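You operate a simulated robot arm through the tools that you are given. There is no shell and no other tool. Be economical: measure what you need, move in short steps, check, and stop when the job is done.

You run a simulated two-armed robot. Do the job below in one go: nothing can be reset, and whatever is moved stays where it is left.

## Task
Take the green pass block and put it on top of the roll of green tape on the top of the grey check bench. Put one of the red tags from the inside of the wide grey tag tray on the orange filter with dark pleats. Take the white short pipe with a yellow cap on the top of the blue check bench and put it away on the top of the long blue cabinet. Press the grey zero key two times. Take the clear jug with a purple rim on the top of the grey ring bench and put it away on the third shelf from the bottom of the blue rack with four shelves. Open the right drawer of the grey ring bench, take the white dish and put it in the inside the right drawer of the grey ring bench, then shut the drawer. Fetch the green tag marked "29" from the top of the small blue bench and set it on the shelf under the grey ring bench. Open the yellow gate of the blue rack. Do these in any order. Set down upright: white short pipe with a yellow cap, clear jug with a purple rim.

It is judged by the outcome, as a careful person would: the job done as asked, and still so three seconds after it is handed in. It fails if anything else is knocked over, pushed out of place, dropped, spilled or broken. Lids that push on must go on centred and level and be pressed home; caps that screw on are set level and turned clockwise until they are tight.

## Robot
Two 7-joint arms with two-finger parallel grippers on one trunk, on a base that drives. Base frame: it is fixed to the floor where the robot stands at the start and does not move with it; the origin is under the middle of the robot, x ahead of it, y to its left, z up; the surface under the hand at the start is at about z = 0.8. Units: m, rad, N and s.
The left shoulder is at the start at [0.06, 0.143, 0.926], the right one opposite. With the tool pointing down near the work surface each hand reaches from about 0.32 to 0.74 m from the robot's upright axis, wherever it stands, measured 20 degrees to its own side. Places, roughly: clear jug with a purple rim [-1.25, -2.5, 0.75]; green pass block [0.5, 0, 0.75]; green tag [-1.5, -1, 0.75]; grey zero key [0.6, -1.9, 0.9]; inside the right drawer of the grey ring bench [-1.5, -2.1, 0.7]; orange filter with dark pleats (17x14x2 cm) [-1.3, -2.2, 0.8]; red tag (8x5x2 cm) [0.8, 0.9, 0.8]; right drawer of the grey ring bench [-1.6, -2.1, 0.7]; roll of green tape (9x9x5 cm) [0.8, 0.4, 0.8]; shelf under the grey ring bench [-1.4, -1.9, 0.2]; third shelf of the blue rack with four shelves [5.1, 0.9, 1]; top of the long blue cabinet [-1.4, -4.9, 0.8]; white dish (9x9x3 cm) [-1.5, -2.2, 0.8]; white short pipe with a yellow cap (4x4x5 cm) [0.5, -1.1, 0.8]; yellow gate of the blue rack [4.9, 0.9, 0.6]. Payload 1.57 kg a hand.
Tool frame (each hand has its own): the origin (TCP) lies between the finger pads and is the grasp point; the fingertips stand 0.03 m ahead of it; z points along the fingers, y is the line along which they close. Largest opening 0.11 m; finger width 0.024, thickness 0.012; the body of the gripper, 0.048 by 0.112 m, starts 0.078 m behind the TCP.
Orientation is told as [roll, pitch, yaw] about the base's x, y, z axes, in that order, counted from this pose: with the fingers straight down and closing along the base's y, the tool's x points along the base's -x, its y along +y and its z along -z.

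## Interface
- The arms move only by the tool send_rows. It takes "left_motion", "right_motion" or both (then of equal length, played together; a hand with none holds still); each is a list that holds one entry, the list of rows, each a list of 7 numbers: the gripper command, from -1 (shut) to 1 (fully open), values between in proportion, then the shift along the tool's x, y, z in m, then the turn, a rotation vector about the tool's x, y, z in rad. In form: [[[hand, x, y, z, wx, wy, wz], ...]]. A call has 1 to 12 rows; each row is the pose to reach, as a shift and turn from the pose commanded when the call began, along the tool's axes at that moment. A row lasts 0.2 s, in which the tool goes at most 0.05 m and 0.15 rad; a call with a longer step from one row to the next is refused whole, and so is a gripper value outside its range. A pose out of reach is approached as far as the arm can. The call stops where the force on the tool passes 40 N (or 10 N more than at its start, if that is more) or the arm is blocked; 0.2 s more then pass. Each finger travels about 0.045 m/s and halts on what it meets, pressing with about 23 N; the grip force reading is that of the motor and also rises with nothing between the fingers. The clock runs only during rows and for 0.2 s after the last one: add rows that repeat a pose to give the fingers time. It gives the time, the measured TCP pose, the force on the tool (base axes), the opening and the grip force at its end, in the units of the frame above (readings bear some noise), with the torque about the TCP (base axes, N m) and any sound that the robot's microphone picked up.
- Cameras (640 x 400 px; columns grow to the right, rows downward): "scene" is now at [0.0385, 0.0449, 1.5397]; the picture's right is [0.47, -0.88, 0.00], its down [-0.64, -0.34, -0.69] and it looks along [0.61, 0.33, -0.72] (base axes); focal length 267 px, centre (320, 200). "left" rides on the left gripper at [0.07, -0.016, -0.141] in its tool frame; the picture's right is [0.23, 0.97, 0.00], its down [-0.86, 0.20, -0.48] and it looks along [-0.47, 0.11, 0.88] (tool axes); focal length 222 px, centre (320, 200). "right" rides on the right gripper at [0.07, 0.016, -0.141] in its tool frame; the picture's right is [-0.23, 0.97, 0.00], its down [-0.86, -0.20, -0.48] and it looks along [-0.47, -0.11, 0.88] (tool axes); focal length 222 px, centre (320, 200). There is no depth. A picture from a camera that has moved, and an enlarged one, comes with that camera's place and axes in the base frame and with its lens. The place of the scene camera against the robot may be out by one fixed shift of up to 0.012 m in any direction.
- snapshot(camera): a new picture of that camera. The clock stands still meanwhile.
- lift_body(by): slides the trunk up (or, below 0, down) by that many m; the arms and the scene camera ride with it, the base frame stays. It gives what a move gives, with no picture.
- base_move(legs): drives the robot by 1 to 6 legs, each [ahead, left, turn to the left] in m, m and rad, along the robot's own axes; the way and the turn of a leg run together, so that a leg with both is an arc; at most 1.5 m and 3.142 rad a leg. The arms and the cameras ride along, it lands a little off, and it stops where it bumps. It gives what a move gives.
- turn_head(pan, tilt): turns the head with the scene camera to pan (to the left, within 1.501 rad either way) and tilt (down, from -0.506 to 1.204), counted from straight ahead of the robot. It gives what a move gives.
- close_up(camera, box): a new picture of the part [left, top, right, bottom] of that camera's present view, enlarged. The clock stands still meanwhile.
- sign_off(): hands the job in; it is judged then, once.

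Go step by step. Nothing tells you exact positions but the pictures and the camera data: compare them with the known pose of the tool, close in by small moves and look again before you grip or let go. The budget is 483 turns and 226 pictures, counting those below and the enlarged ones. Unless the task says otherwise, let go and move clear before handing in, and close with one line.

The tools are called after "Request:" by a JSON object that holds its "method" and its "body". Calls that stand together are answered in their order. send_rows: Moves the arms, as the interface text tells. Its arguments: {"type":"object","properties":{"left_motion":{"type":"array"},"right_motion":{"type":"array"}},"required":[]} The other tools are called the same way: lift_body (by) slides the trunk up or down; base_move (legs) drives the base; turn_head (pan, tilt) turns the head that bears the scene camera; snapshot (camera) takes a picture; close_up (camera, box) takes an enlarged picture of a part of a camera's view; sign_off () hands the job in.

At the start:

```text
time_s: 0.0
left_tcp_pos: [0.3082, 0.3445, 1.0528]
left_tcp_rot: [0.0, 0.001, 0.0]
left_ft_force: [0.1, -0.3, 0.8]
left_ft_torque: [0.0, -0.01, 0.01]
left_opening: 0.11
left_grasp_force: 0.1
right_tcp_pos: [0.3887, -0.0314, 1.0085]
right_tcp_rot: [0.002, -0.001, -0.001]
right_ft_force: [-0.2, 0.0, 0.2]
right_ft_torque: [-0.02, 0.02, -0.02]
right_opening: 0.1096
right_grasp_force: 0.1
trunk travel left (down, up): [-0.525, 0.065]
robot x, y, heading: [-0.0003, -0.0003, -0.0]
head pan, tilt: [0.494, 0.808]
```

scene: 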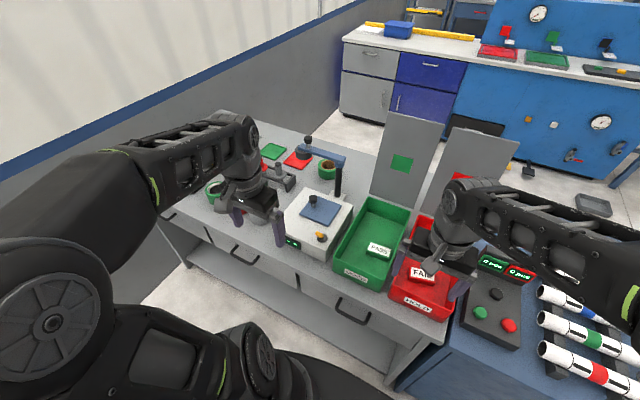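
right: 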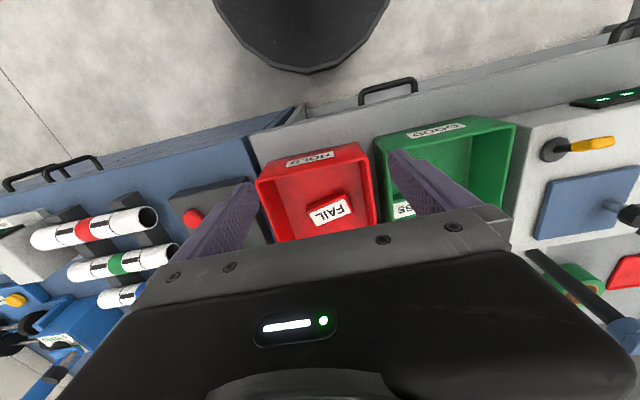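
left: 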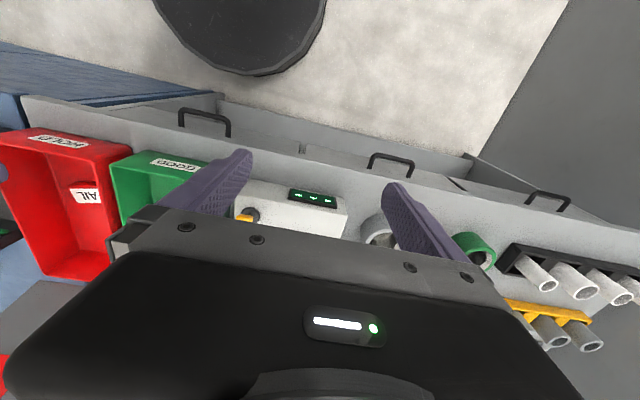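

I see the grey check bench ahead with a green tray (PASS block) and a red tray (FAIL block). I'll look closer to locate the green block and the tape roll first.

Request:
{"method": "close_up", "body": {"camera": "scene", "box": [160, 120, 480, 320]}}

Request:
{"method": "close_up", "body": {"camera": "right", "box": [240, 80, 640, 330]}}

```text
2.00 times, centred on (320, 220) of scene
camera zoom: at [0.0385, 0.0449, 1.5397], right [0.47, -0.88, 0.0], down [-0.64, -0.34, -0.69], along [0.61, 0.33, -0.72], focal length 534 px, centre (320, 160)
```

zoom: 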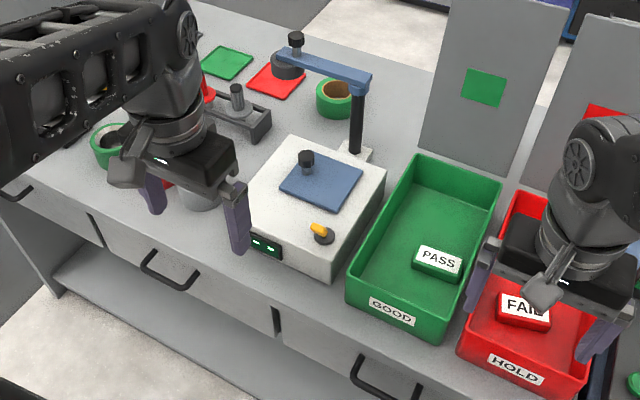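

```text
1.60 times, centred on (440, 205) of right
camera zoom: at [0.3177, -0.0145, 1.1512], right [0.23, 0.97, 0.0], down [0.86, -0.2, 0.48], along [0.47, -0.11, -0.88], focal length 355 px, centre (128, 192)
```

zoom: 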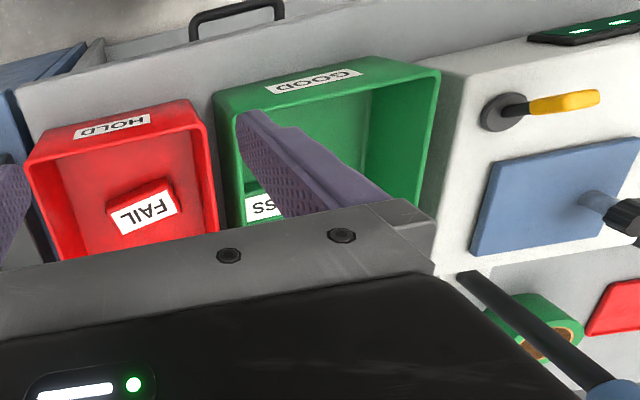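

The tape roll is near (0.85, 0.44), the PASS block near (0.56, 0.11). I'll look around to learn the room before moving.

Request:
{"method": "turn_head", "body": {"pan": 0.9, "tilt": 0.6}}

Request:
{"method": "snapshot", "body": {"camera": "scene"}}

Request:
{"method": "turn_head", "body": {"pan": 0.0, "tilt": 0.3}}

Request:
{"method": "snapshot", "body": {"camera": "scene"}}

Request:
{"method": "turn_head", "body": {"pan": -0.9, "tilt": 0.5}}

Request:
{"method": "snapshot", "body": {"camera": "scene"}}

Request:
{"method": "turn_head", "body": {"pan": -1.5, "tilt": 0.4}}

Request:
{"method": "snapshot", "body": {"camera": "scene"}}

```text
time_s: 0.9
left_tcp_pos: [0.3072, 0.3444, 1.0526]
left_tcp_rot: [0.0, -0.002, -0.001]
left_ft_force: [-0.8, 0.1, -0.2]
left_ft_torque: [-0.01, 0.01, -0.06]
left_opening: 0.1099
left_grasp_force: 0.1
right_tcp_pos: [0.3897, -0.0308, 1.0099]
right_tcp_rot: [-0.001, 0.0, 0.0]
right_ft_force: [-0.4, -0.2, 0.0]
right_ft_torque: [0.0, -0.01, -0.01]
right_opening: 0.1098
right_grasp_force: 0.1
trunk travel left (down, up): [-0.525, 0.065]
robot x, y, heading: [-0.0028, -0.0005, -0.003]
head pan, tilt: [0.901, 0.6]
```

```text
220 pictures are left
camera scene: at [0.0228, 0.076, 1.5571], right [0.78, -0.62, 0.0], down [-0.35, -0.44, -0.82], along [0.51, 0.65, -0.57], focal length 267 px, centre (320, 200)
```

scene: 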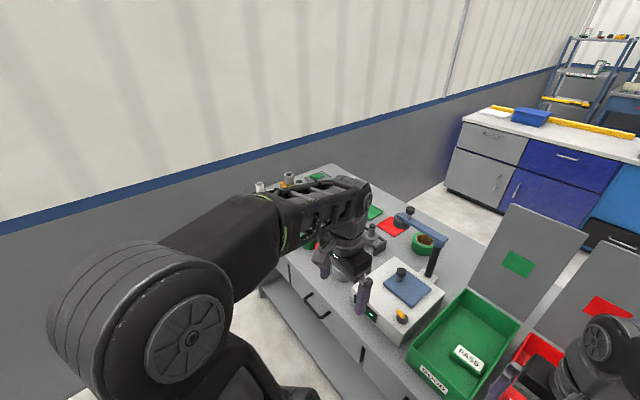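

```text
time_s: 2.1
left_tcp_pos: [0.3068, 0.3438, 1.0521]
left_tcp_rot: [0.002, 0.0, 0.001]
left_ft_force: [-0.5, 1.1, 0.6]
left_ft_torque: [0.0, 0.01, -0.01]
left_opening: 0.1101
left_grasp_force: 0.1
right_tcp_pos: [0.3891, -0.0307, 1.0101]
right_tcp_rot: [0.001, -0.001, -0.001]
right_ft_force: [0.0, 0.2, 0.2]
right_ft_torque: [-0.03, 0.02, 0.0]
right_opening: 0.1102
right_grasp_force: 0.1
trunk travel left (down, up): [-0.525, 0.065]
robot x, y, heading: [0.003, -0.0017, 0.002]
head pan, tilt: [0.0, 0.3]
```

```text
219 pictures are left
camera scene: at [0.0612, 0.0068, 1.5846], right [0.0, -1.0, 0.0], down [-0.3, 0.0, -0.96], along [0.96, 0.0, -0.3], focal length 267 px, centre (320, 200)
```

scene: 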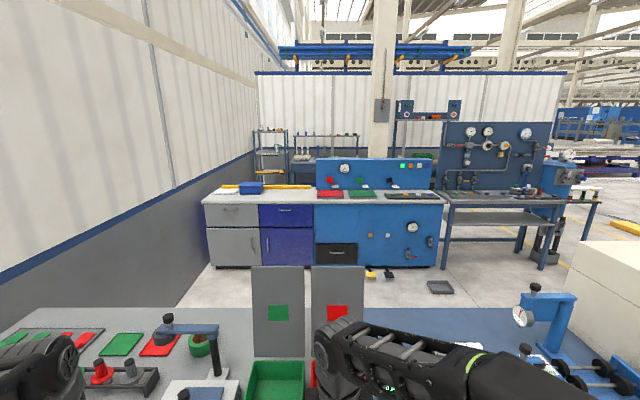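

```text
time_s: 3.3
left_tcp_pos: [0.3074, 0.3448, 1.0524]
left_tcp_rot: [0.001, 0.0, 0.001]
left_ft_force: [1.0, -0.3, 0.1]
left_ft_torque: [-0.04, 0.02, -0.02]
left_opening: 0.11
left_grasp_force: 0.1
right_tcp_pos: [0.3887, -0.0308, 1.0094]
right_tcp_rot: [0.002, -0.001, 0.0]
right_ft_force: [-0.2, 0.0, 0.2]
right_ft_torque: [-0.03, 0.04, -0.02]
right_opening: 0.11
right_grasp_force: 0.1
trunk travel left (down, up): [-0.525, 0.065]
robot x, y, heading: [0.0008, -0.001, 0.001]
head pan, tilt: [-0.901, 0.499]
```

```text
218 pictures are left
camera scene: at [0.0245, -0.0645, 1.5663], right [-0.78, -0.62, 0.0], down [-0.3, 0.37, -0.88], along [0.55, -0.69, -0.48], focal length 267 px, centre (320, 200)
```

scene: 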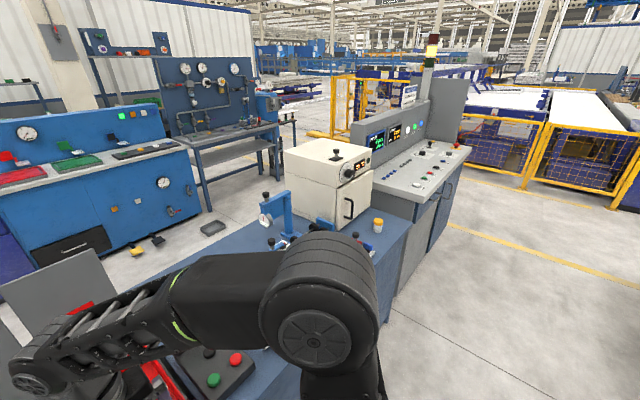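

```text
time_s: 4.3
left_tcp_pos: [0.3077, 0.3438, 1.0521]
left_tcp_rot: [0.001, 0.0, -0.001]
left_ft_force: [0.5, -0.2, -0.6]
left_ft_torque: [-0.05, 0.01, -0.01]
left_opening: 0.1103
left_grasp_force: 0.0
right_tcp_pos: [0.3892, -0.0302, 1.0099]
right_tcp_rot: [0.002, -0.001, 0.0]
right_ft_force: [0.8, -0.1, 0.4]
right_ft_torque: [0.0, 0.01, 0.01]
right_opening: 0.1101
right_grasp_force: 0.1
trunk travel left (down, up): [-0.525, 0.065]
robot x, y, heading: [0.0001, 0.0028, 0.002]
head pan, tilt: [-1.499, 0.4]
```

```text
217 pictures are left
camera scene: at [-0.0254, -0.0856, 1.5754], right [-1.0, -0.07, 0.0], down [-0.03, 0.39, -0.92], along [0.07, -0.92, -0.39], focal length 267 px, centre (320, 200)
```

scene: 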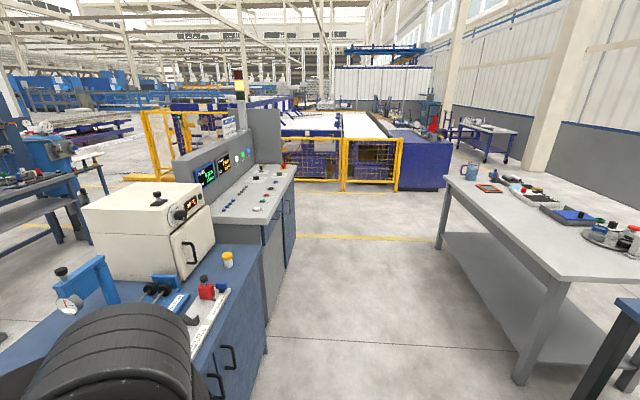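

The room is clear: check bench and blue bench ahead, console and grey ring bench to the right, and rack far ahead. I'll start with the PASS block: right hand aside, left hand above the green tray.

Request:
{"method": "send_rows", "body": {"left_motion": [[[1, -0.029, -0.028, 0.005, 0, 0, 0], [1, -0.058, -0.056, 0.01, 0, 0, 0], [1, -0.087, -0.084, 0.015, 0, 0, 0], [1, -0.116, -0.112, 0.02, 0, 0, 0], [1, -0.145, -0.14, 0.025, 0, 0, 0], [1, -0.174, -0.168, 0.03, 0, 0, 0], [1, -0.203, -0.196, 0.035, 0, 0, 0], [1, -0.225, -0.225, 0.04, 0, 0, 0]]], "right_motion": [[[1, 0, -0.04, 0, 0, 0, 0], [1, 0, -0.08, 0, 0, 0, 0], [1, 0, -0.12, 0, 0, 0, 0], [1, 0, -0.16, 0, 0, 0, 0], [1, 0, -0.2, 0, 0, 0, 0], [1, 0, -0.24, 0, 0, 0, 0], [1, 0, -0.28, 0, 0, 0, 0], [1, 0, -0.3, 0, 0, 0, 0]]]}}

Request:
{"method": "turn_head", "body": {"pan": 0.6, "tilt": 0.75}}

Request:
{"method": "snapshot", "body": {"camera": "left"}}

Request:
{"method": "snapshot", "body": {"camera": "scene"}}

```text
time_s: 6.1
left_tcp_pos: [0.5319, 0.1185, 1.0118]
left_tcp_rot: [0.003, 0.002, -0.001]
left_ft_force: [-1.3, -0.1, 0.2]
left_ft_torque: [-0.01, 0.0, 0.0]
left_opening: 0.1099
left_grasp_force: 0.0
right_tcp_pos: [0.3892, -0.3314, 1.0088]
right_tcp_rot: [0.002, 0.0, 0.002]
right_ft_force: [0.7, -0.4, -0.4]
right_ft_torque: [-0.01, 0.01, 0.0]
right_opening: 0.11
right_grasp_force: 0.1
trunk travel left (down, up): [-0.525, 0.065]
robot x, y, heading: [0.0012, 0.0035, 0.003]
head pan, tilt: [-1.499, 0.4]
```

```text
time_s: 8.1
left_tcp_pos: [0.5323, 0.1187, 1.0125]
left_tcp_rot: [-0.001, 0.001, 0.0]
left_ft_force: [-0.6, -0.2, -0.4]
left_ft_torque: [0.0, 0.0, -0.01]
left_opening: 0.1101
left_grasp_force: 0.1
right_tcp_pos: [0.3889, -0.3306, 1.0087]
right_tcp_rot: [0.002, -0.001, 0.001]
right_ft_force: [-1.0, -0.7, -0.7]
right_ft_torque: [0.0, 0.0, 0.0]
right_opening: 0.1101
right_grasp_force: 0.0
trunk travel left (down, up): [-0.525, 0.065]
robot x, y, heading: [-0.0003, -0.0006, -0.001]
head pan, tilt: [0.6, 0.75]
```

```text
216 pictures are left
camera left: at [0.461, 0.1026, 1.1526], right [-0.23, 0.97, 0.0], down [0.86, 0.2, 0.48], along [0.47, 0.11, -0.88], focal length 222 px, centre (320, 200)
```

left: 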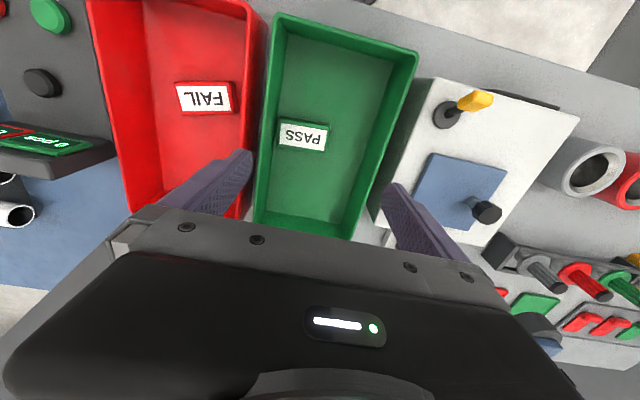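

```text
215 pictures are left
camera scene: at [0.0364, 0.0534, 1.5443], right [0.56, -0.83, 0.0], down [-0.56, -0.38, -0.73], along [0.6, 0.41, -0.68], focal length 267 px, centre (320, 200)
```

scene: 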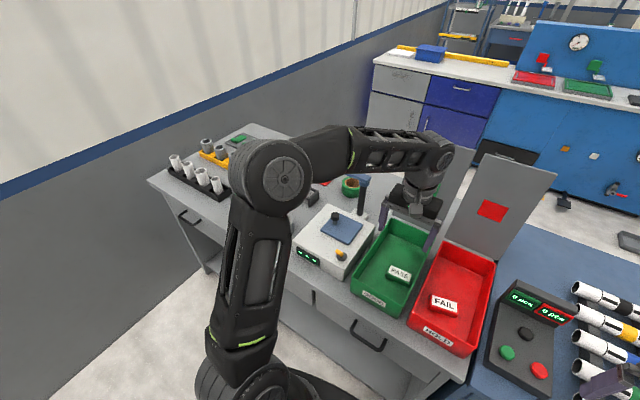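

The PASS block sits around (0.55, 0.097) with its long side along y near the tray wall. I'll turn the hand so that it closes across the short side (along x).

Request:
{"method": "send_rows", "body": {"left_motion": [[[1, -0.002, -0.002, 0, 0, 0, 0.142], [1, -0.004, -0.004, 0, 0, 0, 0.284], [1, -0.006, -0.006, 0, 0, 0, 0.426], [1, -0.008, -0.008, 0, 0, 0, 0.568], [1, -0.01, -0.01, 0, 0, 0, 0.71], [1, -0.012, -0.012, 0, 0, 0, 0.852], [1, -0.014, -0.014, 0, 0, 0, 0.994], [1, -0.016, -0.016, 0, 0, 0, 1.136], [1, -0.018, -0.018, 0, 0, 0, 1.278], [1, -0.02, -0.02, 0.03, 0, 0, 1.42]]]}}

Request:
{"method": "snapshot", "body": {"camera": "left"}}

```text
time_s: 10.3
left_tcp_pos: [0.5524, 0.0993, 0.9823]
left_tcp_rot: [-0.002, 0.0, -1.421]
left_ft_force: [0.2, 0.0, -0.8]
left_ft_torque: [0.01, 0.02, 0.03]
left_opening: 0.1101
left_grasp_force: 0.0
right_tcp_pos: [0.3898, -0.3306, 1.0095]
right_tcp_rot: [0.002, 0.001, -0.001]
right_ft_force: [1.0, 0.0, -0.3]
right_ft_torque: [-0.01, -0.03, -0.04]
right_opening: 0.1101
right_grasp_force: 0.1
trunk travel left (down, up): [-0.525, 0.065]
robot x, y, heading: [-0.0014, 0.0004, -0.001]
head pan, tilt: [0.6, 0.75]
```

```text
214 pictures are left
camera left: at [0.5255, 0.1658, 1.1225], right [0.93, 0.37, 0.0], down [0.32, -0.82, 0.48], along [0.18, -0.44, -0.88], focal length 222 px, centre (320, 200)
```

left: 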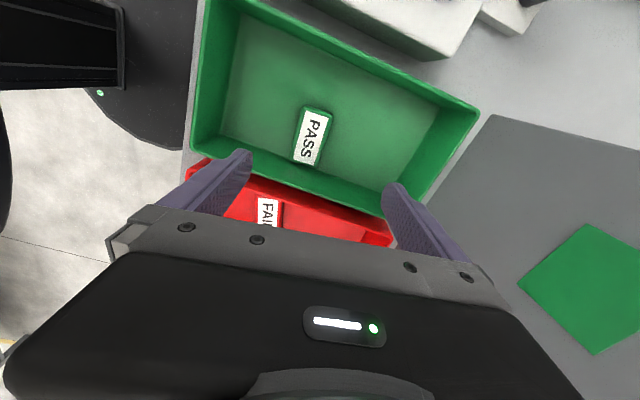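

Two views agree on the block top at about (0.542, 0.094, 0.80). I'll go down above it and check before closing.

Request:
{"method": "send_rows", "body": {"left_motion": [[[1, -0.0037, -0.011, 0.04, 0, 0, 0], [1, -0.0037, -0.011, 0.08, 0, 0, 0], [1, -0.0037, -0.011, 0.12, 0, 0, 0], [1, -0.0037, -0.011, 0.145, 0, 0, 0], [1, -0.0037, -0.011, 0.162, 0, 0, 0]]]}}

Request:
{"method": "snapshot", "body": {"camera": "left"}}

Request:
{"method": "close_up", "body": {"camera": "scene", "box": [320, 180, 520, 305]}}

```text
time_s: 11.4
left_tcp_pos: [0.5419, 0.0942, 0.8363]
left_tcp_rot: [-0.002, 0.003, -1.421]
left_ft_force: [-8.5, 3.2, 15.7]
left_ft_torque: [-0.26, 1.1, -0.27]
left_opening: 0.11
left_grasp_force: 0.0
right_tcp_pos: [0.3889, -0.3303, 1.0104]
right_tcp_rot: [0.001, 0.002, 0.002]
right_ft_force: [0.3, 0.5, 0.0]
right_ft_torque: [0.01, 0.01, -0.01]
right_opening: 0.11
right_grasp_force: 0.0
trunk travel left (down, up): [-0.525, 0.065]
robot x, y, heading: [-0.0, 0.0001, 0.001]
head pan, tilt: [0.6, 0.75]
stopped in row 5 (left hand): the force on the tool passed its limit at 54 N (the readings are from after the stop); the commanded pose is now the measured one
```

```text
213 pictures are left
camera left: at [0.5137, 0.16, 0.9752], right [0.93, 0.37, 0.0], down [0.32, -0.82, 0.48], along [0.18, -0.44, -0.88], focal length 222 px, centre (320, 200)
```

left: 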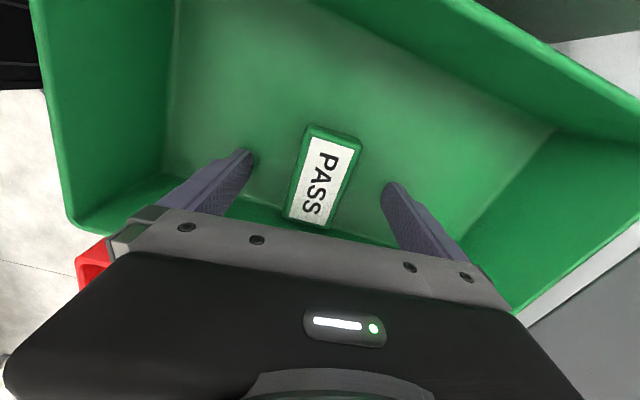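

```text
3.20 times, centred on (420, 242) of scene
camera zoom: at [0.0351, 0.0536, 1.5446], right [0.57, -0.82, 0.0], down [-0.56, -0.39, -0.73], along [0.6, 0.41, -0.68], focal length 855 px, centre (0, 64)
```

zoom: 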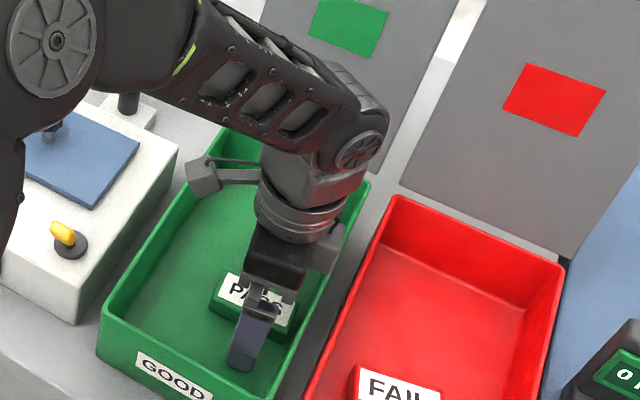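

The fingers touched the tray floor (z ≈ 0.806). I'll raise slightly, centre on the block and grip.

Request:
{"method": "send_rows", "body": {"left_motion": [[[1, 0, 0, -0.006, 0, 0, 0], [1, 0.0105, -0.0025, -0.006, 0, 0, 0], [-1, 0.0105, -0.0025, -0.006, 0, 0, 0], [-1, 0.0105, -0.0025, -0.006, 0, 0, 0], [-1, 0.0105, -0.0025, -0.006, 0, 0, 0], [-1, 0.0105, -0.0025, -0.006, 0, 0, 0], [-1, 0.0105, -0.0025, -0.006, 0, 0, 0], [-1, 0.0105, -0.0025, -0.006, 0, 0, 0], [-1, 0.0105, -0.0025, -0.006, 0, 0, 0]]]}}

```text
time_s: 13.4
left_tcp_pos: [0.539, 0.1043, 0.8402]
left_tcp_rot: [0.002, 0.001, -1.421]
left_ft_force: [-0.2, 0.2, 1.9]
left_ft_torque: [0.01, 0.0, -0.02]
left_opening: 0.0413
left_grasp_force: 22.5
right_tcp_pos: [0.3894, -0.3298, 1.0092]
right_tcp_rot: [0.003, 0.0, 0.002]
right_ft_force: [-0.2, -0.2, -0.7]
right_ft_torque: [-0.03, 0.01, 0.01]
right_opening: 0.1099
right_grasp_force: 0.0
trunk travel left (down, up): [-0.525, 0.065]
robot x, y, heading: [0.0013, -0.003, 0.0]
head pan, tilt: [0.6, 0.75]
```

Block is gripped (opening 0.041). I'll lift it clear and pull back to view the tape and tag area.

Request:
{"method": "send_rows", "body": {"left_motion": [[[-1, 0, 0, -0.04, 0, 0, 0], [-1, 0, 0, -0.08, 0, 0, 0], [-1, 0, 0, -0.12, 0, 0, 0], [-1, 0, 0, -0.16, 0, 0, 0], [-1, 0, 0, -0.2, 0, 0, 0], [-1, 0, -0.04, -0.22, 0, 0, 0], [-1, 0, -0.08, -0.22, 0, 0, 0], [-1, 0, -0.12, -0.22, 0, 0, 0], [-1, 0, -0.16, -0.22, 0, 0, 0], [-1, 0, -0.2, -0.22, 0, 0, 0]]]}}

Request:
{"method": "turn_head", "body": {"pan": 0.75, "tilt": 0.65}}

Request:
{"method": "snapshot", "body": {"camera": "scene"}}

```text
time_s: 15.6
left_tcp_pos: [0.3398, 0.0744, 1.06]
left_tcp_rot: [0.004, -0.001, -1.421]
left_ft_force: [-1.2, -0.2, 1.1]
left_ft_torque: [-0.01, -0.02, 0.03]
left_opening: 0.0001
left_grasp_force: 21.5
right_tcp_pos: [0.3893, -0.3301, 1.0093]
right_tcp_rot: [0.003, 0.0, 0.0]
right_ft_force: [0.1, -0.1, 0.3]
right_ft_torque: [-0.01, -0.03, -0.01]
right_opening: 0.1102
right_grasp_force: 0.0
trunk travel left (down, up): [-0.525, 0.065]
robot x, y, heading: [0.0013, 0.0021, -0.005]
head pan, tilt: [0.6, 0.75]
```

```text
time_s: 16.3
left_tcp_pos: [0.3414, 0.0744, 1.0598]
left_tcp_rot: [0.001, 0.0, -1.422]
left_ft_force: [0.1, 1.3, 0.6]
left_ft_torque: [0.05, 0.0, -0.03]
left_opening: 0.0
left_grasp_force: 21.4
right_tcp_pos: [0.3894, -0.3301, 1.0096]
right_tcp_rot: [0.002, 0.001, 0.002]
right_ft_force: [-0.2, 0.6, 0.7]
right_ft_torque: [0.01, 0.0, 0.01]
right_opening: 0.1097
right_grasp_force: 0.2
trunk travel left (down, up): [-0.525, 0.065]
robot x, y, heading: [-0.0022, -0.0022, 0.001]
head pan, tilt: [0.75, 0.649]
```

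```text
211 pictures are left
camera scene: at [0.0313, 0.0659, 1.5529], right [0.68, -0.73, 0.0], down [-0.44, -0.41, -0.8], along [0.58, 0.54, -0.6], focal length 267 px, centre (320, 200)
```

scene: 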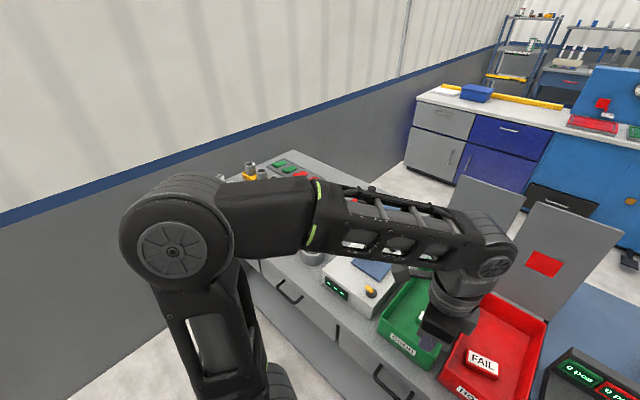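

The opening reads 0: the block slipped out. I'll look for it.

Request:
{"method": "snapshot", "body": {"camera": "left"}}

Request:
{"method": "turn_head", "body": {"pan": 0.2, "tilt": 0.95}}

Request:
{"method": "snapshot", "body": {"camera": "scene"}}

```text
210 pictures are left
camera left: at [0.3129, 0.1405, 1.2001], right [0.93, 0.37, 0.0], down [0.32, -0.82, 0.48], along [0.18, -0.44, -0.88], focal length 222 px, centre (320, 200)
```

left: 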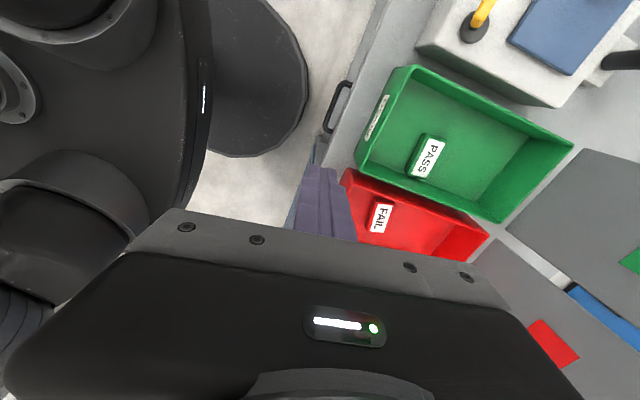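

```text
time_s: 17.3
left_tcp_pos: [0.3404, 0.0747, 1.0611]
left_tcp_rot: [0.002, 0.0, -1.421]
left_ft_force: [0.0, -0.4, -1.1]
left_ft_torque: [0.03, 0.01, 0.07]
left_opening: 0.0
left_grasp_force: 21.1
right_tcp_pos: [0.3885, -0.3303, 1.0087]
right_tcp_rot: [0.003, 0.003, 0.002]
right_ft_force: [-0.4, -0.5, -0.5]
right_ft_torque: [-0.01, 0.01, 0.03]
right_opening: 0.1101
right_grasp_force: 0.1
trunk travel left (down, up): [-0.525, 0.065]
robot x, y, heading: [0.0003, 0.0019, 0.001]
head pan, tilt: [0.201, 0.949]
```

```text
209 pictures are left
camera scene: at [0.0392, 0.0213, 1.5288], right [0.2, -0.98, 0.0], down [-0.8, -0.16, -0.58], along [0.57, 0.12, -0.81], focal length 267 px, centre (320, 200)
```

scene: 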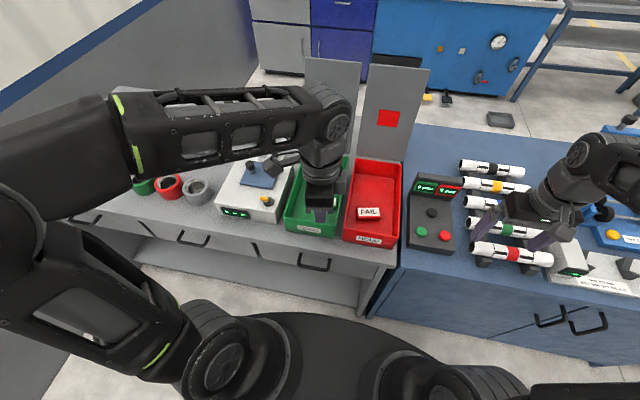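

The block is still in its tray, seemingly lying as before. I'll return and look from closer.

Request:
{"method": "send_rows", "body": {"left_motion": [[[1, 0, 0.04, 0, 0, 0, 0], [1, 0, 0.08, 0, 0, 0, 0], [1, 0, 0.12, 0, 0, 0, 0], [1, 0, 0.16, 0, 0, 0, 0], [1, -0.002, 0.197, 0.02, 0, 0, 0], [1, -0.002, 0.197, 0.06, 0, 0, 0], [1, -0.002, 0.197, 0.1, 0, 0, 0], [1, -0.002, 0.197, 0.14, 0, 0, 0]]]}}

Request:
{"method": "snapshot", "body": {"camera": "left"}}

```text
time_s: 19.1
left_tcp_pos: [0.5359, 0.1022, 0.9202]
left_tcp_rot: [0.003, 0.0, -1.42]
left_ft_force: [-0.8, 0.4, 0.4]
left_ft_torque: [0.03, -0.04, 0.02]
left_opening: 0.1103
left_grasp_force: 0.0
right_tcp_pos: [0.3898, -0.3303, 1.0088]
right_tcp_rot: [0.002, 0.0, 0.002]
right_ft_force: [-0.3, 0.2, -0.5]
right_ft_torque: [0.02, -0.01, -0.02]
right_opening: 0.1102
right_grasp_force: 0.1
trunk travel left (down, up): [-0.525, 0.065]
robot x, y, heading: [-0.003, 0.0001, -0.001]
head pan, tilt: [0.201, 0.949]
```

```text
208 pictures are left
camera left: at [0.5078, 0.1676, 1.06], right [0.93, 0.37, 0.0], down [0.32, -0.82, 0.48], along [0.18, -0.44, -0.88], focal length 222 px, centre (320, 200)
```

left: 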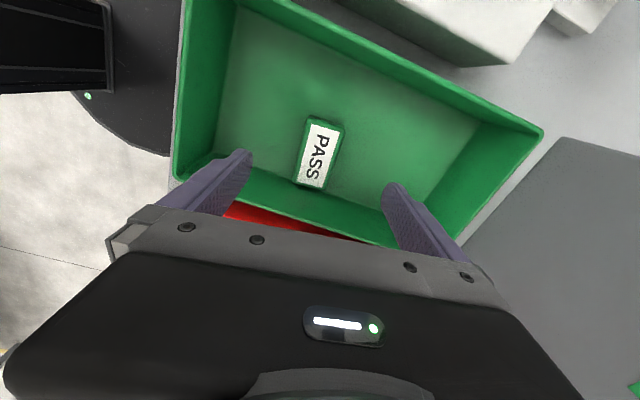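

Block is at (0.535, 0.104). Going down to just above the floor and gripping deeper this time, then lifting slowly.

Request:
{"method": "send_rows", "body": {"left_motion": [[[1, 0.002, 0, 0.04, 0, 0, 0], [1, 0.002, 0, 0.075, 0, 0, 0], [1, 0.002, 0, 0.0825, 0, 0, 0], [-1, 0.002, 0, 0.0825, 0, 0, 0], [-1, 0.002, 0, 0.0825, 0, 0, 0], [-1, 0.002, 0, 0.0825, 0, 0, 0], [-1, 0.002, 0, 0.0825, 0, 0, 0], [-1, 0.002, 0, 0.0825, 0, 0, 0], [-1, 0.002, 0, 0.0825, 0, 0, 0], [-1, 0.002, 0, 0.0825, 0, 0, 0]]]}}

Request:
{"method": "send_rows", "body": {"left_motion": [[[-1, 0, 0, -0.01, 0, 0, 0], [-1, 0, 0, -0.02, 0, 0, 0], [-1, 0, 0, -0.03, 0, 0, 0], [-1, 0, 0, -0.04, 0, 0, 0], [-1, 0, 0, -0.05, 0, 0, 0]]]}}

Request:
{"method": "snapshot", "body": {"camera": "left"}}

```text
time_s: 21.3
left_tcp_pos: [0.536, 0.1038, 0.8371]
left_tcp_rot: [0.002, -0.002, -1.419]
left_ft_force: [0.7, 0.7, -0.7]
left_ft_torque: [-0.01, 0.01, 0.02]
left_opening: 0.0412
left_grasp_force: 22.9
right_tcp_pos: [0.3889, -0.33, 1.0096]
right_tcp_rot: [0.002, 0.0, 0.0]
right_ft_force: [-0.2, 0.4, -0.2]
right_ft_torque: [0.0, -0.01, -0.02]
right_opening: 0.1101
right_grasp_force: 0.0
trunk travel left (down, up): [-0.525, 0.065]
robot x, y, heading: [0.0, 0.0032, -0.004]
head pan, tilt: [0.201, 0.949]
```

```text
time_s: 22.5
left_tcp_pos: [0.5363, 0.1038, 0.8861]
left_tcp_rot: [0.002, 0.002, -1.421]
left_ft_force: [-0.3, -0.5, -1.5]
left_ft_torque: [-0.01, 0.03, 0.01]
left_opening: 0.0411
left_grasp_force: 22.7
right_tcp_pos: [0.3888, -0.3306, 1.0095]
right_tcp_rot: [0.003, 0.0, 0.002]
right_ft_force: [-0.7, 0.3, 0.5]
right_ft_torque: [-0.05, -0.02, -0.01]
right_opening: 0.11
right_grasp_force: 0.0
trunk travel left (down, up): [-0.525, 0.065]
robot x, y, heading: [-0.0013, 0.0021, 0.004]
head pan, tilt: [0.201, 0.949]
```

```text
207 pictures are left
camera left: at [0.5081, 0.1702, 1.027], right [0.93, 0.37, 0.0], down [0.32, -0.82, 0.48], along [0.18, -0.44, -0.88], focal length 222 px, centre (320, 200)
```

left: 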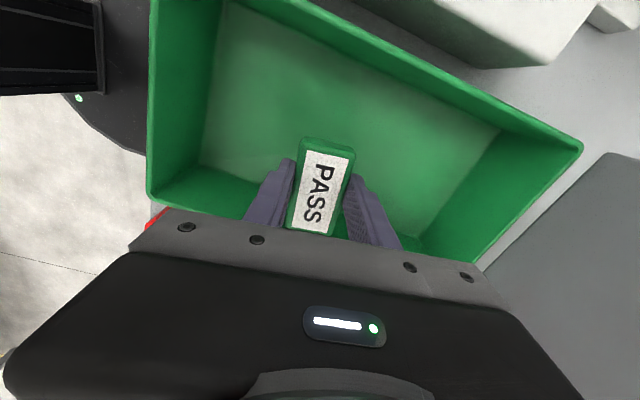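

Held now. I'll raise gently.

Request:
{"method": "send_rows", "body": {"left_motion": [[[-1, 0, 0, -0.015, 0, 0, 0], [-1, 0, 0, -0.035, 0, 0, 0], [-1, 0, 0, -0.06, 0, 0, 0], [-1, 0, 0, -0.085, 0, 0, 0], [-1, 0, 0, -0.11, 0, 0, 0], [-1, 0, 0, -0.135, 0, 0, 0], [-1, 0, 0, -0.155, 0, 0, 0], [-1, 0, 0, -0.165, 0, 0, 0]]]}}

Request:
{"method": "turn_head", "body": {"pan": 0.8, "tilt": 0.65}}

Request:
{"method": "snapshot", "body": {"camera": "scene"}}

```text
time_s: 24.3
left_tcp_pos: [0.5358, 0.1046, 1.0526]
left_tcp_rot: [0.001, 0.001, -1.421]
left_ft_force: [-0.5, 1.2, -1.4]
left_ft_torque: [0.01, 0.0, 0.01]
left_opening: 0.0412
left_grasp_force: 23.0
right_tcp_pos: [0.3884, -0.3322, 1.0087]
right_tcp_rot: [0.002, 0.001, 0.003]
right_ft_force: [0.0, 0.1, 0.7]
right_ft_torque: [0.0, -0.01, 0.01]
right_opening: 0.1102
right_grasp_force: 0.1
trunk travel left (down, up): [-0.525, 0.065]
robot x, y, heading: [-0.0021, 0.0022, 0.005]
head pan, tilt: [0.201, 0.949]
```

```text
time_s: 25.3
left_tcp_pos: [0.5366, 0.1032, 1.0527]
left_tcp_rot: [0.0, 0.0, -1.42]
left_ft_force: [0.9, 0.4, -0.8]
left_ft_torque: [-0.03, 0.02, -0.01]
left_opening: 0.0414
left_grasp_force: 23.1
right_tcp_pos: [0.3895, -0.329, 1.0084]
right_tcp_rot: [0.001, 0.0, 0.003]
right_ft_force: [-0.2, 0.4, 0.5]
right_ft_torque: [-0.01, -0.02, -0.01]
right_opening: 0.11
right_grasp_force: 0.1
trunk travel left (down, up): [-0.525, 0.065]
robot x, y, heading: [0.0068, 0.0005, -0.003]
head pan, tilt: [0.799, 0.649]
```

```text
206 pictures are left
camera scene: at [0.0286, 0.0689, 1.5529], right [0.72, -0.7, 0.0], down [-0.42, -0.43, -0.8], along [0.56, 0.57, -0.6], focal length 267 px, centre (320, 200)
```

scene: 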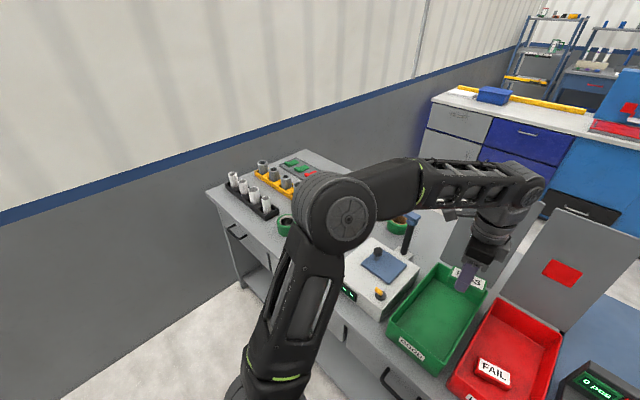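

Now I'll turn the hand back to normal yaw and drive nearer to the tape.

Request:
{"method": "send_rows", "body": {"left_motion": [[[-1, 0, 0, 0, 0, 0, -0.12], [-1, 0, 0, 0, 0, 0, -0.24], [-1, 0, 0, 0, 0, 0, -0.36], [-1, 0, 0, 0, 0, 0, -0.48], [-1, 0, 0, 0, 0, 0, -0.6], [-1, 0, 0, 0, 0, 0, -0.72], [-1, 0, 0, 0, 0, 0, -0.84], [-1, 0, 0, 0, 0, 0, -0.96], [-1, 0, 0, 0, 0, 0, -1.08], [-1, 0, 0, 0, 0, 0, -1.2], [-1, 0, 0, 0, 0, 0, -1.32], [-1, 0, 0, 0, 0, 0, -1.42]]]}}

Request:
{"method": "base_move", "body": {"legs": [[0, 0.2, 0], [0.09, 0, 0]]}}

Request:
{"method": "turn_head", "body": {"pan": 0.35, "tilt": 0.75}}

Request:
{"method": "snapshot", "body": {"camera": "scene"}}

Request:
{"method": "snapshot", "body": {"camera": "left"}}

```text
time_s: 27.9
left_tcp_pos: [0.5346, 0.1026, 1.0521]
left_tcp_rot: [0.002, -0.001, 0.003]
left_ft_force: [-0.1, 1.3, -0.6]
left_ft_torque: [-0.03, 0.01, 0.02]
left_opening: 0.0411
left_grasp_force: 22.8
right_tcp_pos: [0.39, -0.3296, 1.0083]
right_tcp_rot: [0.001, 0.0, 0.002]
right_ft_force: [0.1, 0.7, -0.5]
right_ft_torque: [0.01, -0.06, 0.0]
right_opening: 0.1102
right_grasp_force: 0.0
trunk travel left (down, up): [-0.525, 0.065]
robot x, y, heading: [0.0013, -0.0013, -0.0]
head pan, tilt: [0.799, 0.649]
```

```text
time_s: 30.2
left_tcp_pos: [0.6259, 0.3064, 1.0515]
left_tcp_rot: [0.004, 0.002, 0.002]
left_ft_force: [1.0, 0.0, -1.1]
left_ft_torque: [0.0, 0.05, 0.0]
left_opening: 0.0408
left_grasp_force: 23.1
right_tcp_pos: [0.4803, -0.1276, 1.0092]
right_tcp_rot: [0.001, 0.002, 0.003]
right_ft_force: [1.1, -0.1, -0.7]
right_ft_torque: [-0.01, 0.04, 0.01]
right_opening: 0.1099
right_grasp_force: 0.1
trunk travel left (down, up): [-0.525, 0.065]
robot x, y, heading: [0.0927, 0.1992, -0.0]
head pan, tilt: [0.799, 0.649]
```

```text
time_s: 31.1
left_tcp_pos: [0.6255, 0.3052, 1.0518]
left_tcp_rot: [0.001, -0.001, 0.001]
left_ft_force: [0.0, 0.1, -0.7]
left_ft_torque: [0.04, 0.02, 0.0]
left_opening: 0.0409
left_grasp_force: 23.0
right_tcp_pos: [0.4794, -0.1276, 1.01]
right_tcp_rot: [0.003, 0.001, 0.003]
right_ft_force: [-0.1, 0.1, 0.4]
right_ft_torque: [0.03, 0.0, 0.03]
right_opening: 0.1099
right_grasp_force: 0.1
trunk travel left (down, up): [-0.525, 0.065]
robot x, y, heading: [0.0916, 0.2025, 0.001]
head pan, tilt: [0.351, 0.75]
```

```text
205 pictures are left
camera scene: at [0.1356, 0.2371, 1.5443], right [0.35, -0.94, 0.0], down [-0.64, -0.24, -0.73], along [0.69, 0.25, -0.68], focal length 267 px, centre (320, 200)
```

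scene: 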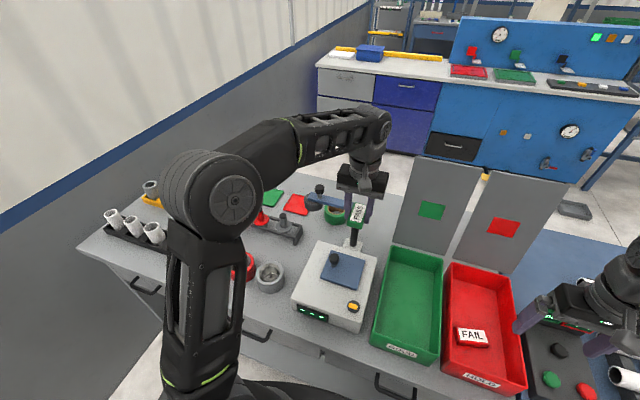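

```text
204 pictures are left
camera left: at [0.554, 0.2891, 1.192], right [-0.23, 0.97, 0.0], down [0.85, 0.2, 0.48], along [0.47, 0.11, -0.88], focal length 222 px, centre (320, 200)
```

left: 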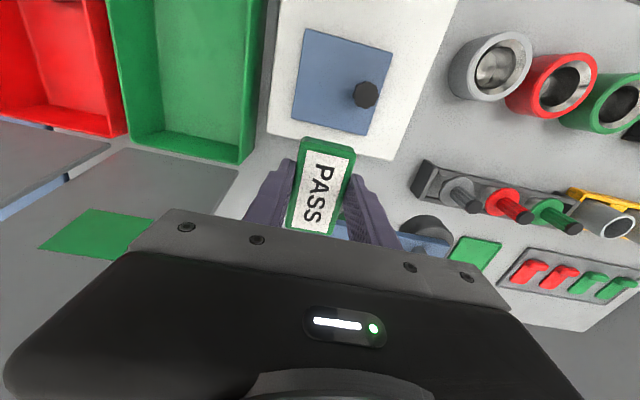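

The tag tray is at about (0.85, 1.03), and the tape near (0.80, 0.42). Let me look at the tape closer.

Request:
{"method": "close_up", "body": {"camera": "scene", "box": [270, 140, 430, 240]}}

```text
4.00 times, centred on (350, 190) of scene
camera zoom: at [0.1356, 0.2371, 1.5443], right [0.35, -0.94, 0.0], down [-0.64, -0.24, -0.73], along [0.69, 0.25, -0.68], focal length 1069 px, centre (200, 240)
```

zoom: 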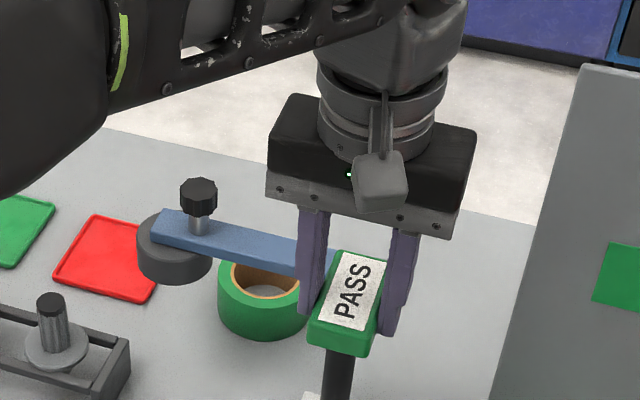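

I estimate the tape top centre at (0.80, 0.416, 0.85), just behind the blue press arm (top ≈ 0.965). I'll carry the block over at z≈1.09.

Request:
{"method": "send_rows", "body": {"left_motion": [[[-1, -0.01, 0.006, -0.02, 0, 0, 0], [-1, -0.03, 0.018, -0.04, 0, 0, 0], [-1, -0.055, 0.033, -0.04, 0, 0, 0], [-1, -0.08, 0.048, -0.04, 0, 0, 0], [-1, -0.105, 0.063, -0.04, 0, 0, 0], [-1, -0.13, 0.078, -0.04, 0, 0, 0], [-1, -0.152, 0.092, -0.04, 0, 0, 0], [-1, -0.17, 0.104, -0.04, 0, 0, 0], [-1, -0.18, 0.11, -0.04, 0, 0, 0]]]}}

Request:
{"method": "close_up", "body": {"camera": "scene", "box": [240, 115, 400, 215]}}

Request:
{"method": "snapshot", "body": {"camera": "left"}}

```text
time_s: 33.1
left_tcp_pos: [0.6603, 0.4333, 1.0621]
left_tcp_rot: [-0.053, 0.013, 0.004]
left_ft_force: [0.5, -2.6, 11.1]
left_ft_torque: [-0.01, -0.32, -0.13]
left_opening: 0.041
left_grasp_force: 23.1
left hand out of reach, approached as far as the arm can: row 2, 3, 4, 5, 6, 7, 8, 9
right_tcp_pos: [0.4786, -0.1274, 1.0105]
right_tcp_rot: [0.0, -0.001, 0.003]
right_ft_force: [0.1, 0.0, 0.2]
right_ft_torque: [-0.01, 0.04, 0.0]
right_opening: 0.1101
right_grasp_force: 0.0
trunk travel left (down, up): [-0.525, 0.065]
robot x, y, heading: [0.0868, 0.2018, -0.0]
head pan, tilt: [0.351, 0.75]
```

```text
4.00 times, centred on (320, 165) of scene
camera zoom: at [0.134, 0.2377, 1.5445], right [0.35, -0.94, 0.0], down [-0.64, -0.24, -0.73], along [0.69, 0.25, -0.68], focal length 1069 px, centre (320, 340)
```

zoom: 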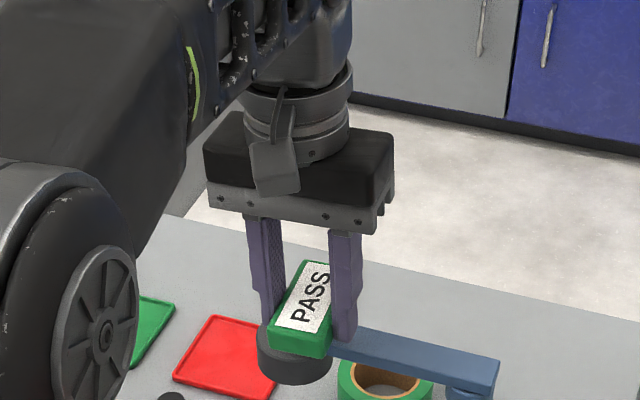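

```text
201 pictures are left
camera left: at [0.5915, 0.4231, 1.2038], right [-0.23, 0.97, -0.05], down [0.86, 0.23, 0.46], along [0.45, 0.06, -0.89], focal length 222 px, centre (320, 200)
```

left: 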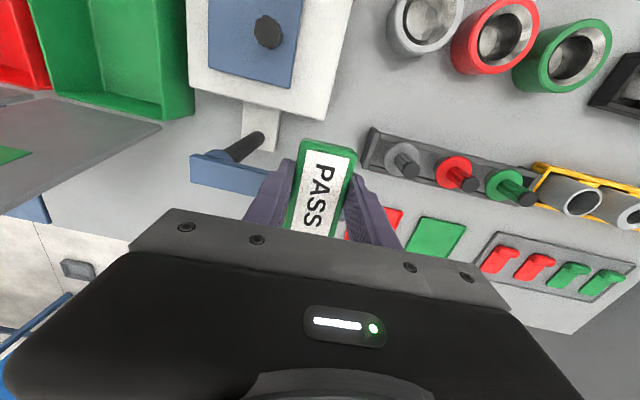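

The front approach is out of reach, so I'll place the block from behind the bench later. First I'll pull the hands in, then on the way drive over to the console to press the grey zero key.

Request:
{"method": "send_rows", "body": {"left_motion": [[[-1, 0.015, -0.01, -0.01, 0.053, 0, 0], [-1, 0.04, -0.02, -0.02, 0.053, 0, 0], [-1, 0.07, -0.03, -0.02, 0.053, 0, 0], [-1, 0.1, -0.035, -0.02, 0.053, 0, 0], [-1, 0.13, -0.035, -0.02, 0.053, 0, 0], [-1, 0.16, -0.035, -0.02, 0.053, 0, 0], [-1, 0.19, -0.035, -0.02, 0.053, 0, 0], [-1, 0.21, -0.035, -0.02, 0.053, 0, 0]]]}}

Request:
{"method": "base_move", "body": {"legs": [[-0.35, 0, 0], [0, -1.0, 0], [0, -1.05, 0]]}}

Request:
{"method": "turn_head", "body": {"pan": -0.2, "tilt": 0.6}}

Request:
{"method": "snapshot", "body": {"camera": "scene"}}

```text
time_s: 34.9
left_tcp_pos: [0.4485, 0.3989, 1.0869]
left_tcp_rot: [-0.106, 0.016, 0.006]
left_ft_force: [0.5, 1.0, 0.1]
left_ft_torque: [0.0, 0.03, 0.04]
left_opening: 0.0411
left_grasp_force: 22.9
right_tcp_pos: [0.4796, -0.1275, 1.0093]
right_tcp_rot: [0.002, 0.001, 0.004]
right_ft_force: [1.0, -0.3, 0.7]
right_ft_torque: [-0.02, 0.0, -0.02]
right_opening: 0.1099
right_grasp_force: 0.1
trunk travel left (down, up): [-0.525, 0.065]
robot x, y, heading: [0.0921, 0.2031, 0.002]
head pan, tilt: [0.351, 0.75]
```

```text
time_s: 47.0
left_tcp_pos: [0.0873, -1.663, 1.0865]
left_tcp_rot: [-0.105, 0.017, -0.003]
left_ft_force: [0.3, 0.8, -0.6]
left_ft_torque: [-0.01, 0.02, 0.01]
left_opening: 0.0412
left_grasp_force: 23.2
right_tcp_pos: [0.1127, -2.1903, 1.0099]
right_tcp_rot: [0.002, -0.001, -0.009]
right_ft_force: [0.4, -1.1, 0.0]
right_ft_torque: [0.01, 0.01, -0.03]
right_opening: 0.1098
right_grasp_force: 0.0
trunk travel left (down, up): [-0.525, 0.065]
robot x, y, heading: [-0.2728, -1.8569, -0.013]
head pan, tilt: [0.351, 0.75]
```

```text
time_s: 48.0
left_tcp_pos: [0.0882, -1.6635, 1.0872]
left_tcp_rot: [-0.105, 0.015, -0.007]
left_ft_force: [-0.6, 0.4, -0.9]
left_ft_torque: [0.04, -0.03, 0.0]
left_opening: 0.0408
left_grasp_force: 23.1
right_tcp_pos: [0.1119, -2.1899, 1.0092]
right_tcp_rot: [0.001, 0.0, -0.009]
right_ft_force: [-0.5, 0.6, -0.8]
right_ft_torque: [-0.01, 0.0, 0.02]
right_opening: 0.1099
right_grasp_force: 0.1
trunk travel left (down, up): [-0.525, 0.065]
robot x, y, heading: [-0.2737, -1.848, -0.009]
head pan, tilt: [-0.201, 0.6]
```

```text
200 pictures are left
camera scene: at [-0.2193, -1.8669, 1.5572], right [-0.21, -0.98, 0.0], down [-0.55, 0.12, -0.82], along [0.81, -0.17, -0.57], focal length 267 px, centre (320, 200)
```

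scene: 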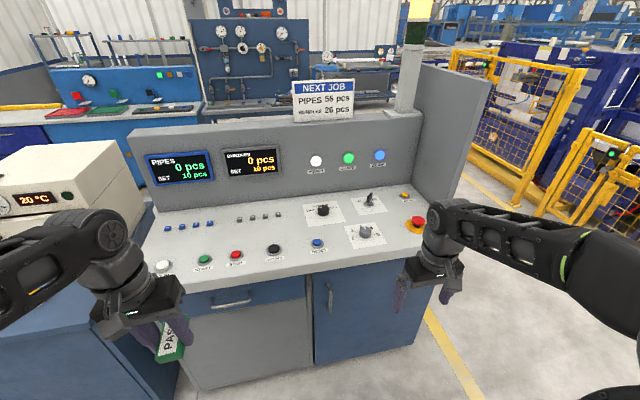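

The console is ahead; I'll zoom in to read its key labels.

Request:
{"method": "close_up", "body": {"camera": "scene", "box": [145, 200, 345, 325]}}

Request:
{"method": "close_up", "body": {"camera": "scene", "box": [290, 140, 450, 260]}}

```text
3.20 times, centred on (245, 262) of scene
camera zoom: at [-0.2193, -1.8669, 1.5572], right [-0.21, -0.98, 0.0], down [-0.55, 0.12, -0.82], along [0.81, -0.17, -0.57], focal length 855 px, centre (560, 0)
```

zoom: 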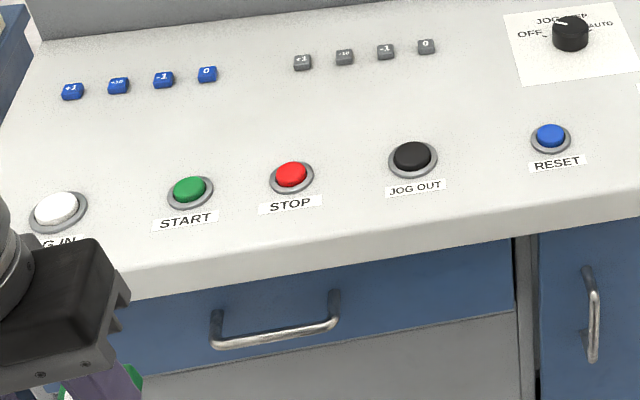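

```text
3.33 times, centred on (370, 200) of scene
camera zoom: at [-0.2193, -1.8669, 1.5572], right [-0.21, -0.98, 0.0], down [-0.55, 0.12, -0.82], along [0.81, -0.17, -0.57], focal length 891 px, centre (153, 200)
```

zoom: 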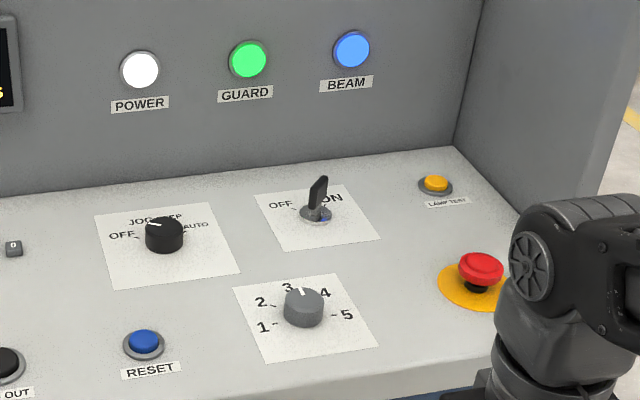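

The grey "0" key is near (0.645, -1.88, 0.9). I'll shut and raise the right hand, then drive closer.

Request:
{"method": "send_rows", "body": {"right_motion": [[[-1, 0, 0, -0.03, 0, 0, 0], [-1, 0, 0.03, -0.05, 0, 0, 0], [-1, 0, 0.06, -0.05, 0, 0, 0], [-1, 0, 0.09, -0.05, 0, 0, 0], [-1, 0, 0.12, -0.05, 0, 0, 0], [-1, 0, 0.12, -0.05, 0, 0, 0]]]}}

Request:
{"method": "base_move", "body": {"legs": [[0.29, 0.08, 0]]}}

Request:
{"method": "snapshot", "body": {"camera": "right"}}

Request:
{"method": "snapshot", "body": {"camera": "scene"}}

```text
time_s: 49.4
left_tcp_pos: [0.0883, -1.663, 1.087]
left_tcp_rot: [-0.106, 0.015, -0.005]
left_ft_force: [0.4, -0.5, -0.6]
left_ft_torque: [0.03, -0.03, -0.01]
left_opening: 0.041
left_grasp_force: 23.3
right_tcp_pos: [0.1144, -2.0703, 1.0596]
right_tcp_rot: [0.001, 0.0, -0.01]
right_ft_force: [-0.1, -0.3, 0.7]
right_ft_torque: [0.0, 0.01, 0.0]
right_opening: 0.0
right_grasp_force: 8.2
trunk travel left (down, up): [-0.525, 0.065]
robot x, y, heading: [-0.2729, -1.8584, -0.014]
head pan, tilt: [-0.201, 0.6]
```

```text
time_s: 51.4
left_tcp_pos: [0.3808, -1.5856, 1.0869]
left_tcp_rot: [-0.105, 0.018, -0.004]
left_ft_force: [0.1, -0.6, -0.7]
left_ft_torque: [-0.09, 0.01, -0.02]
left_opening: 0.0411
left_grasp_force: 23.1
right_tcp_pos: [0.4058, -1.994, 1.06]
right_tcp_rot: [0.002, 0.001, -0.008]
right_ft_force: [-0.3, 0.5, -0.2]
right_ft_torque: [-0.04, 0.05, -0.04]
right_opening: 0.0
right_grasp_force: 21.4
trunk travel left (down, up): [-0.525, 0.065]
robot x, y, heading: [0.0167, -1.7746, -0.009]
head pan, tilt: [-0.201, 0.6]
```

```text
197 pictures are left
camera right: at [0.3358, -1.9767, 1.201], right [0.24, 0.97, 0.0], down [0.85, -0.21, 0.48], along [0.46, -0.11, -0.88], focal length 222 px, centre (320, 200)
```

right: 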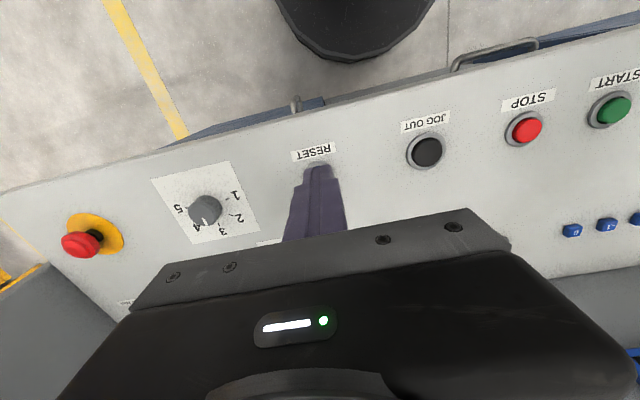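

```text
196 pictures are left
camera scene: at [0.0736, -1.7898, 1.5571], right [-0.21, -0.98, 0.0], down [-0.55, 0.12, -0.82], along [0.81, -0.17, -0.57], focal length 267 px, centre (320, 200)
```

scene: 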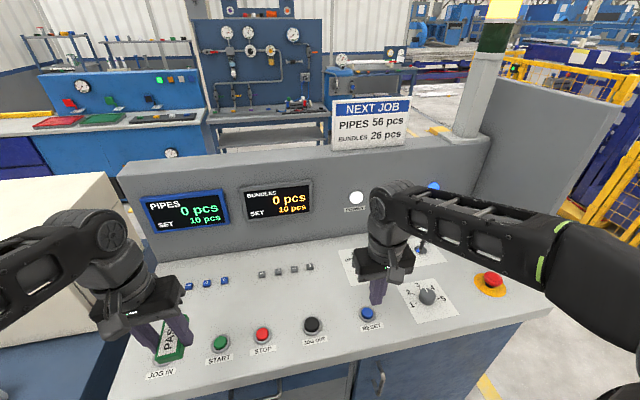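

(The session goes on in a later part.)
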